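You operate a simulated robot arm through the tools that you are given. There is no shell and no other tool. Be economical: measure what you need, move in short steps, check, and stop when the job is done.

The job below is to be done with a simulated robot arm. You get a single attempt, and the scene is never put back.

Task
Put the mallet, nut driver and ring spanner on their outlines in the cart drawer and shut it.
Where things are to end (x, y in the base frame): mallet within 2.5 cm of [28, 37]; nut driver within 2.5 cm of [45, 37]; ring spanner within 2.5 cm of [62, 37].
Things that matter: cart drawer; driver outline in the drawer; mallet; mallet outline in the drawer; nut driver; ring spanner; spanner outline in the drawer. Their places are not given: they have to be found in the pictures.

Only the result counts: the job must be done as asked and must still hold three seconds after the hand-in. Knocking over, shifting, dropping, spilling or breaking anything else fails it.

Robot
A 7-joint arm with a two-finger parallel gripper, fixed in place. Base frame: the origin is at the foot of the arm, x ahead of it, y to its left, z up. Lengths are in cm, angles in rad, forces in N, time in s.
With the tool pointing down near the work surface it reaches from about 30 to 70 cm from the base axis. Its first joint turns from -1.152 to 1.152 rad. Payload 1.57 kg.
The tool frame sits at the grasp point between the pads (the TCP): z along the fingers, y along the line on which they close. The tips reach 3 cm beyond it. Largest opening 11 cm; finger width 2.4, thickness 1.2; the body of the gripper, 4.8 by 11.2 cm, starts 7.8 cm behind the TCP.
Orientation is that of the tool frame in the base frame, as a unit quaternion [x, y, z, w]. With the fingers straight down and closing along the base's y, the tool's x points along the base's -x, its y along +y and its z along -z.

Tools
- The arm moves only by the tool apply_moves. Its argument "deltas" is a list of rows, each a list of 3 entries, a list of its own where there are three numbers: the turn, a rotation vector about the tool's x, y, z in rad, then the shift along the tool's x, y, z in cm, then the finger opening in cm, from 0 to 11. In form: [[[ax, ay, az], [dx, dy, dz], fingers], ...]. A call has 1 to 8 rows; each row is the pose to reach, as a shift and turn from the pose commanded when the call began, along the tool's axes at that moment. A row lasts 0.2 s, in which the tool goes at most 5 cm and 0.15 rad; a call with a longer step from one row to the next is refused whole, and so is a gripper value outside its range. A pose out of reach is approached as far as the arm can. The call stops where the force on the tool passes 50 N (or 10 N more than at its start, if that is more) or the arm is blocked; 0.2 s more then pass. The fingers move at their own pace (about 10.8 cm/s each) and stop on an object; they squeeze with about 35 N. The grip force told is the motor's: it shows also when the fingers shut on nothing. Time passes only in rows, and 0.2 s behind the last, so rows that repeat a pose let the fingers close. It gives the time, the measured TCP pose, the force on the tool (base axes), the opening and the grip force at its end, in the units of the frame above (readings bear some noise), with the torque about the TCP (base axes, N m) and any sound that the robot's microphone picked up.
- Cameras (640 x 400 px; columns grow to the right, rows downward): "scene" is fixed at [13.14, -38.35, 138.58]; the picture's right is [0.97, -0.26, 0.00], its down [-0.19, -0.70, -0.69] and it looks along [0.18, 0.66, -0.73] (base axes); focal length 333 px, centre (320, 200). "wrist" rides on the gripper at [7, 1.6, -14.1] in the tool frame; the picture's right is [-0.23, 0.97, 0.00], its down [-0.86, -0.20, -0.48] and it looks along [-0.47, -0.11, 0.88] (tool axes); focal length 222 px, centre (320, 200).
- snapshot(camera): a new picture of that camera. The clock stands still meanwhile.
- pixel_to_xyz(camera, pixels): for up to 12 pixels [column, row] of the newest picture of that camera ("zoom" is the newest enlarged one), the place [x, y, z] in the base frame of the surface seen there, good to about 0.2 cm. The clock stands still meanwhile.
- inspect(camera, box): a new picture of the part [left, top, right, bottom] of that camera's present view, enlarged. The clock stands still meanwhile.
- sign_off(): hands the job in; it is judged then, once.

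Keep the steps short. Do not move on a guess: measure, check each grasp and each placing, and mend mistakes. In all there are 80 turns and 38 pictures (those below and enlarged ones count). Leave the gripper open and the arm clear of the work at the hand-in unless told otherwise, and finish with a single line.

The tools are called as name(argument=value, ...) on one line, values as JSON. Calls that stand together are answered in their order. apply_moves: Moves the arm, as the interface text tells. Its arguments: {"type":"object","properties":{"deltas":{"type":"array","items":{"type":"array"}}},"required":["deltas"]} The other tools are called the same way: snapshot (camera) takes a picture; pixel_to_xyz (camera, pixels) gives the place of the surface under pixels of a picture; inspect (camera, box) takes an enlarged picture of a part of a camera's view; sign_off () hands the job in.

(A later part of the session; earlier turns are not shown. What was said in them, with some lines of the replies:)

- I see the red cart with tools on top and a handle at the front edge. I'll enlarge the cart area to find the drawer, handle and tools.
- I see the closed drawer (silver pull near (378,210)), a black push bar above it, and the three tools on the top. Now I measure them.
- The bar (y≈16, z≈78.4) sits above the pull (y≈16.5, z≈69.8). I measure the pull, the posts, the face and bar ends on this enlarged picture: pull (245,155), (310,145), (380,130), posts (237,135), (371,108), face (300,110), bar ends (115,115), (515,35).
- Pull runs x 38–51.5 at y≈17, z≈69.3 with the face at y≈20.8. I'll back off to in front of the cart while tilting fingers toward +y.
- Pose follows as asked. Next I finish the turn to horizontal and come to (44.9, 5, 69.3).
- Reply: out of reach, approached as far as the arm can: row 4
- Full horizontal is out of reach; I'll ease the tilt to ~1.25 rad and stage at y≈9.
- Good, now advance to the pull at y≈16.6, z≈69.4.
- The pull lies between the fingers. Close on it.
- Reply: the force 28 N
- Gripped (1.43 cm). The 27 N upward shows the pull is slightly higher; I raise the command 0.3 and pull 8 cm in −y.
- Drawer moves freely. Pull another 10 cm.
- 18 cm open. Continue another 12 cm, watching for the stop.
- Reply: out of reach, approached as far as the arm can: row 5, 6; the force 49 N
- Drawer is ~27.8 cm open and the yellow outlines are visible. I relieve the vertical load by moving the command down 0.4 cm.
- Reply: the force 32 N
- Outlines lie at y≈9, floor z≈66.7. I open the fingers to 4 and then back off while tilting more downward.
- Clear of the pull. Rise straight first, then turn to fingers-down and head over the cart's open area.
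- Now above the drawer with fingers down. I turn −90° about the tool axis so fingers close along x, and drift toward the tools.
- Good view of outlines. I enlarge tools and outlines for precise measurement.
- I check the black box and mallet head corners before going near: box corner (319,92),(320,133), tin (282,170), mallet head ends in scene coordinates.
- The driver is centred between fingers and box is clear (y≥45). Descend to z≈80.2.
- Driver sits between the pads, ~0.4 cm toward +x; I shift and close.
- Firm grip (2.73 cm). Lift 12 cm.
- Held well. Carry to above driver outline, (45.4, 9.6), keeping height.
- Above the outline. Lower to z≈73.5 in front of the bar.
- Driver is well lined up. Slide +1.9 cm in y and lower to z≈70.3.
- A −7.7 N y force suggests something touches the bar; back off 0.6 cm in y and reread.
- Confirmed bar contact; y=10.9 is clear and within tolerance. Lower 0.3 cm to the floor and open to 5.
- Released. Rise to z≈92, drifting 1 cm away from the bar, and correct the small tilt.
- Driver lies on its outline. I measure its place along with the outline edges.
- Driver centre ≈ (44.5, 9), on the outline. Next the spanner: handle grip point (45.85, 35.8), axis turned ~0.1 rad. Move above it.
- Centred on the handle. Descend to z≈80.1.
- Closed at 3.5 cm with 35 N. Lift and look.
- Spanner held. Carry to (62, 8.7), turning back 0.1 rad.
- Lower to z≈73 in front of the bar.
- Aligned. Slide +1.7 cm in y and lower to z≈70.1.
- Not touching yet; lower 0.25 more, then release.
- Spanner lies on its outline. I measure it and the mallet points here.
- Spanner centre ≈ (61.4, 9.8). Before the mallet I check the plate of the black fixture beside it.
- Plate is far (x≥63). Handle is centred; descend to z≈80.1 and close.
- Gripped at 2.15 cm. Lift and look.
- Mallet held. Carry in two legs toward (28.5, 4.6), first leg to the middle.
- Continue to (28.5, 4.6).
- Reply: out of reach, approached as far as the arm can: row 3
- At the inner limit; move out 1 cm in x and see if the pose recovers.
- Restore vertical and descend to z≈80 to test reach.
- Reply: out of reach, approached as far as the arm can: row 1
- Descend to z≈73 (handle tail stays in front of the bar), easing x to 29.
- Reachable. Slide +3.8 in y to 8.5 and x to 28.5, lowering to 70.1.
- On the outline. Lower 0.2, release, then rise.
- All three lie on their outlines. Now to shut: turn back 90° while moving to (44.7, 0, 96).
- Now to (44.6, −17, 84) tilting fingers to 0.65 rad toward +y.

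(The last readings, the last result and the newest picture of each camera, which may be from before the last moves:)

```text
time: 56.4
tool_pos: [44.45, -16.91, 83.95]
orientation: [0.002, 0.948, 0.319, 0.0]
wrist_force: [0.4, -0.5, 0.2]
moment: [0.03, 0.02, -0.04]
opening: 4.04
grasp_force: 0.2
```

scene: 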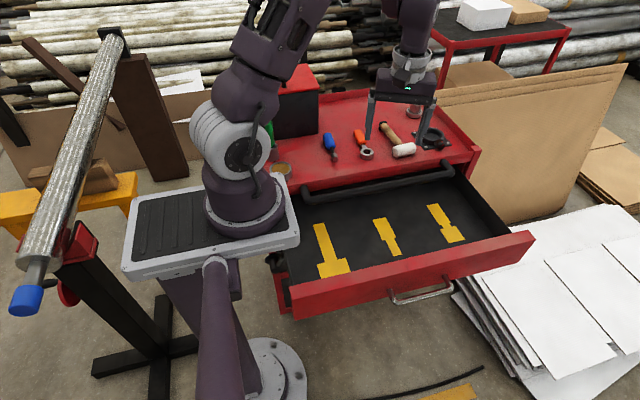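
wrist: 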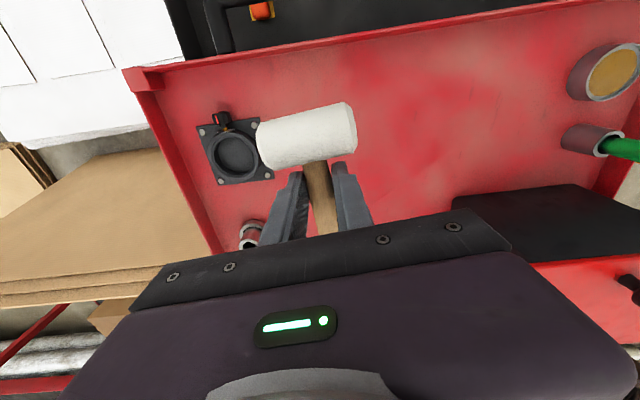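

Lower to (44.5, −16.3, 72.7), tilt 0.75.

apply_moves(deltas=[[[-0.03, 0, 0], [0, -2.1, 3.1], 4], [[-0.07, 0, 0], [0, -4.2, 6.2], 4], [[-0.1, 0, 0], [0, -6.32, 9.33], 4], [[-0.1, 0, 0], [0, -6.32, 9.33], 4]])

snapshot(camera="wrist")

```text
time: 57.4
tool_pos: [44.33, -16.24, 72.66]
orientation: [0.002, 0.931, 0.366, 0.002]
wrist_force: [-0.3, -0.3, 0.0]
moment: [-0.01, -0.02, 0.0]
opening: 4.0
grasp_force: 0.1
```

```text
9 pictures are left
```

wrist: 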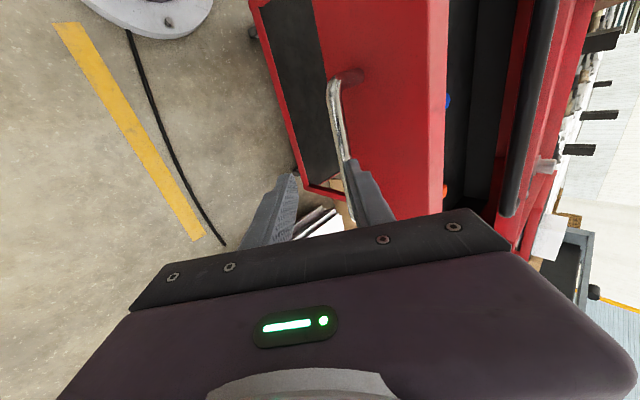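

Measure the pull's present place.

pixel_to_xyz(camera="wrist", pixels=[[333, 90], [338, 120], [344, 150], [400, 100], [444, 100]])

```text
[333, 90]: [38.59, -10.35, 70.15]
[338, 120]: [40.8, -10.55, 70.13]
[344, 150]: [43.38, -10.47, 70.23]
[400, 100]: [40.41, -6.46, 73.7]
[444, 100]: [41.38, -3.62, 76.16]
```

Pull at y≈−10.3, z≈69.7. I approach along the reverse of my exit path.

apply_moves(deltas=[[[-0.1, 0, 0], [0, -0.1, 1.77], 4.2], [[-0.2, 0, 0], [0, 0.59, 3.09], 4.2], [[-0.3, 0, 0], [0, 1.01, 3.96], 4.2], [[-0.4, 0, 0], [0, 1.5, 4.9], 4.2], [[-0.5, 0, 0], [0, 2.03, 5.8], 4.2], [[-0.5, 0, 0], [0, 2.03, 5.8], 4.2]])

```text
time: 58.8
tool_pos: [44.35, -10.73, 69.85]
orientation: [0.003, 0.812, 0.584, 0.0]
wrist_force: [-0.1, 0.9, 0.1]
moment: [0.04, 0.04, 0.03]
opening: 4.18
grasp_force: 0.0
```

In place without contact. Close on the pull.

apply_moves(deltas=[[[0, 0, 0], [0, 0, 0], 0], [[0, 0, 0], [0, 0, 0], 0], [[0, 0, 0], [0, 0, 0], 0]])

```text
time: 59.6
tool_pos: [44.41, -10.78, 69.8]
orientation: [0.002, 0.812, 0.583, 0.001]
wrist_force: [-0.6, -1.4, -28.6]
moment: [-0.25, -0.46, -0.6]
opening: 1.39
grasp_force: 30.0
```

Gripped. Push gently in +y (≈8 cm), command lowered 0.2.

apply_moves(deltas=[[[0, 0, 0], [0, -0.14, 0.44], 0], [[0, 0, 0], [0, 0.08, 1.0], 0], [[0, 0, 0], [0, 0.39, 1.96], 0], [[0, 0, 0], [0, 0.77, 3.1], 0], [[0, 0, 0], [0, 1.15, 4.24], 0], [[0, 0, 0], [0, 1.53, 5.38], 0], [[0, 0, 0], [0, 1.84, 6.33], 0], [[0, 0, 0], [0, 2.03, 6.9], 0]])

```text
time: 61.4
tool_pos: [44.37, -3.63, 69.83]
orientation: [0.001, 0.81, 0.586, 0.0]
wrist_force: [-12.6, -2.9, 23.7]
moment: [0.25, -0.08, -0.03]
opening: 1.4
grasp_force: 30.2
```

Moving well. Continue, command raised 0.15.

apply_moves(deltas=[[[0, 0, 0], [0, 0.27, 0.33], 0], [[0, 0, 0], [0, 0.46, 0.9], 0], [[0, 0, 0], [0, 0.77, 1.85], 0], [[0, 0, 0], [0, 1.15, 2.99], 0], [[0, 0, 0], [0, 1.53, 4.13], 0], [[0, 0, 0], [0, 1.91, 5.27], 0], [[0, 0, 0], [0, 2.29, 6.41], 0], [[0, 0, 0], [0, 2.5, 7.0], 0]])

inspect(camera="scene", box=[270, 150, 490, 290])

```text
time: 63.2
tool_pos: [44.51, 3.8, 69.76]
orientation: [0.001, 0.812, 0.584, 0.0]
wrist_force: [-20.8, -2.1, -7.8]
moment: [-0.07, -0.03, 0.28]
opening: 1.39
grasp_force: 30.7
```

```text
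2.86 times, centred on (380, 220) of scene
```

zoom: 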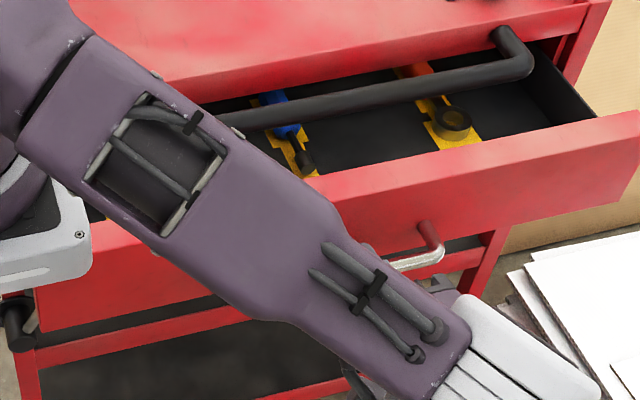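

Tools ride along unchanged. Continue 7.5 cm more.

apply_moves(deltas=[[[0, 0, 0], [0, 0.13, 0.38], 0], [[0, 0, 0], [0, 0.32, 0.95], 0], [[0, 0, 0], [0, 0.63, 1.9], 0], [[0, 0, 0], [0, 1.01, 3.04], 0], [[0, 0, 0], [0, 1.39, 4.17], 0], [[0, 0, 0], [0, 1.77, 5.31], 0], [[0, 0, 0], [0, 2.15, 6.45], 0], [[0, 0, 0], [0, 2.37, 7.12], 0]])

```text
time: 65.0
tool_pos: [44.55, 11.14, 69.58]
orientation: [0.002, 0.812, 0.584, 0.002]
wrist_force: [-8.0, -2.3, -21.2]
moment: [-0.23, 0.07, 0.61]
opening: 1.41
grasp_force: 29.8
```

About 5.4 cm remain. Push on, decelerating to the stop, command lowered 0.15.

apply_moves(deltas=[[[0, 0, 0], [0, 0.0, 0.43], 0], [[0, 0, 0], [0, 0.18, 1.0], 0], [[0, 0, 0], [0, 0.49, 1.95], 0], [[0, 0, 0], [0, 0.81, 2.9], 0], [[0, 0, 0], [0, 1.12, 3.84], 0], [[0, 0, 0], [0, 1.34, 4.5], 0], [[0, 0, 0], [0, 1.5, 4.98], 0], [[0, 0, 0], [0, 1.6, 5.26], 0]])

```text
time: 66.8
tool_pos: [44.77, 16.64, 69.61]
orientation: [0.003, 0.812, 0.584, 0.003]
wrist_force: [-1.4, -16.6, 15.6]
moment: [0.07, -0.12, 0.06]
opening: 1.36
grasp_force: 30.0
```

At y=16.64 with −16.6 N: at the closed stop. One small extra press, then open.

apply_moves(deltas=[[[0, 0, 0], [0, 0.06, 0.15], 0], [[0, 0, 0], [0, 0.06, 0.2], 0], [[0, 0, 0], [0, 0.06, 0.2], 0]])

apply_moves(deltas=[[[0, 0, 0], [0, 0, 0], 4.5], [[0, 0, 0], [0, 0, 0], 4.5], [[0, 0, 0], [0, 0, 0], 4.5], [[0, 0, 0], [0, 0, -2], 4.5], [[0, 0, 0], [0, 0, -5], 4.5], [[0, 0, 0], [0, 0, -8], 4.5]])

```text
time: 67.6
tool_pos: [44.68, 16.93, 69.58]
orientation: [0.002, 0.812, 0.583, 0.001]
wrist_force: [5.4, -20.7, 2.3]
moment: [-0.02, -0.14, -0.1]
opening: 1.39
grasp_force: 30.5
```

```text
time: 69.0
tool_pos: [44.42, 9.47, 72.3]
orientation: [0.001, 0.811, 0.585, 0.002]
wrist_force: [0.0, 0.0, 0.4]
moment: [0.02, 0.03, 0.03]
opening: 4.53
grasp_force: 0.1
```

Clear of the pull; back away further and rise.

apply_moves(deltas=[[[0.05, 0, 0], [0, -1, -3.5], 5], [[0.1, 0, 0], [0, -1.5, -7], 6], [[0.2, 0, 0], [0, -1, -11], 7], [[0.3, 0, 0], [0, 1.5, -14], 8], [[0.4, 0, 0], [0, 5, -16.5], 9], [[0.5, 0, 0], [0, 9, -18], 10], [[0.6, 0, 0], [0, 13, -19], 11]])

snapshot(camera="scene")

snapshot(camera="wrist")

```text
time: 70.6
tool_pos: [44.43, -4.36, 90.63]
orientation: [0.002, 0.948, 0.318, 0.001]
wrist_force: [-0.6, 0.5, 0.3]
moment: [-0.02, -0.01, 0.02]
opening: 11.0
grasp_force: 0.1
```

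```text
7 pictures are left
```

scene: 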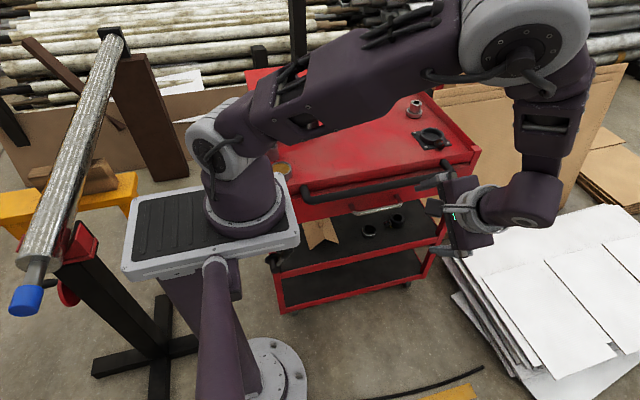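

```text
6 pictures are left
```

wrist: 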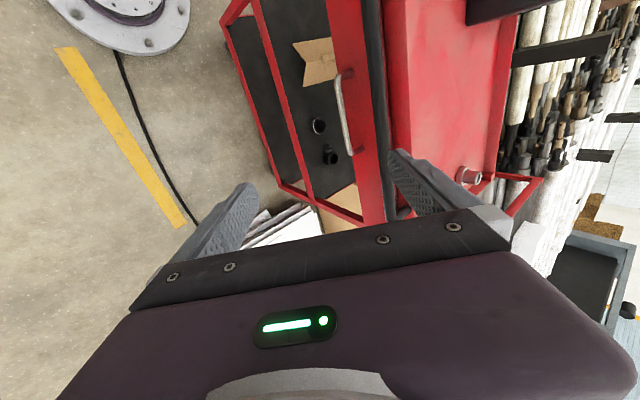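

Drawer looks shut. I verify the pull and face positions against the start values (pull y≈16.9, face y≈20.75).

inspect(camera="scene", box=[270, 160, 450, 280])

pixel_to_xyz(camera="scene", pixels=[[356, 213], [378, 209], [399, 205], [374, 200], [310, 211]])

pixel_to_xyz(camera="wrist", pixels=[[341, 100], [345, 125], [355, 60], [363, 110]])

```text
3.33 times, centred on (360, 220) of scene
```

zoom: 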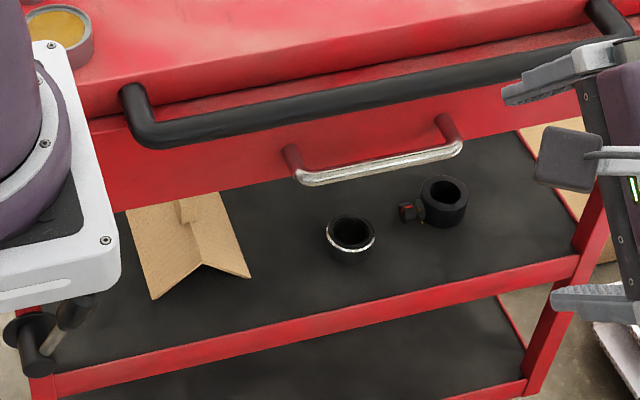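

```text
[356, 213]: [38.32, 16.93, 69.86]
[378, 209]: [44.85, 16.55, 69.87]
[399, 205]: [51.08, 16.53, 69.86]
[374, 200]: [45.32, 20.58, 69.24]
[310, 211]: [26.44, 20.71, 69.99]
```

```text
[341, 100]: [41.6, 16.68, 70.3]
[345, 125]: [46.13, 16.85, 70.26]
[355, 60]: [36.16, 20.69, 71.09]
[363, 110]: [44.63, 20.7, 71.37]
```

Pull and face are back at their closed positions (y≈16.8 and 20.7), the gripper is open and the arm is clear. Handing in.

sign_off()

```text
The job is handed in.
```

The mallet, nut driver and ring spanner were placed on their outlines in the cart drawer, the drawer is shut (its front is back where it started), and the job is handed in.
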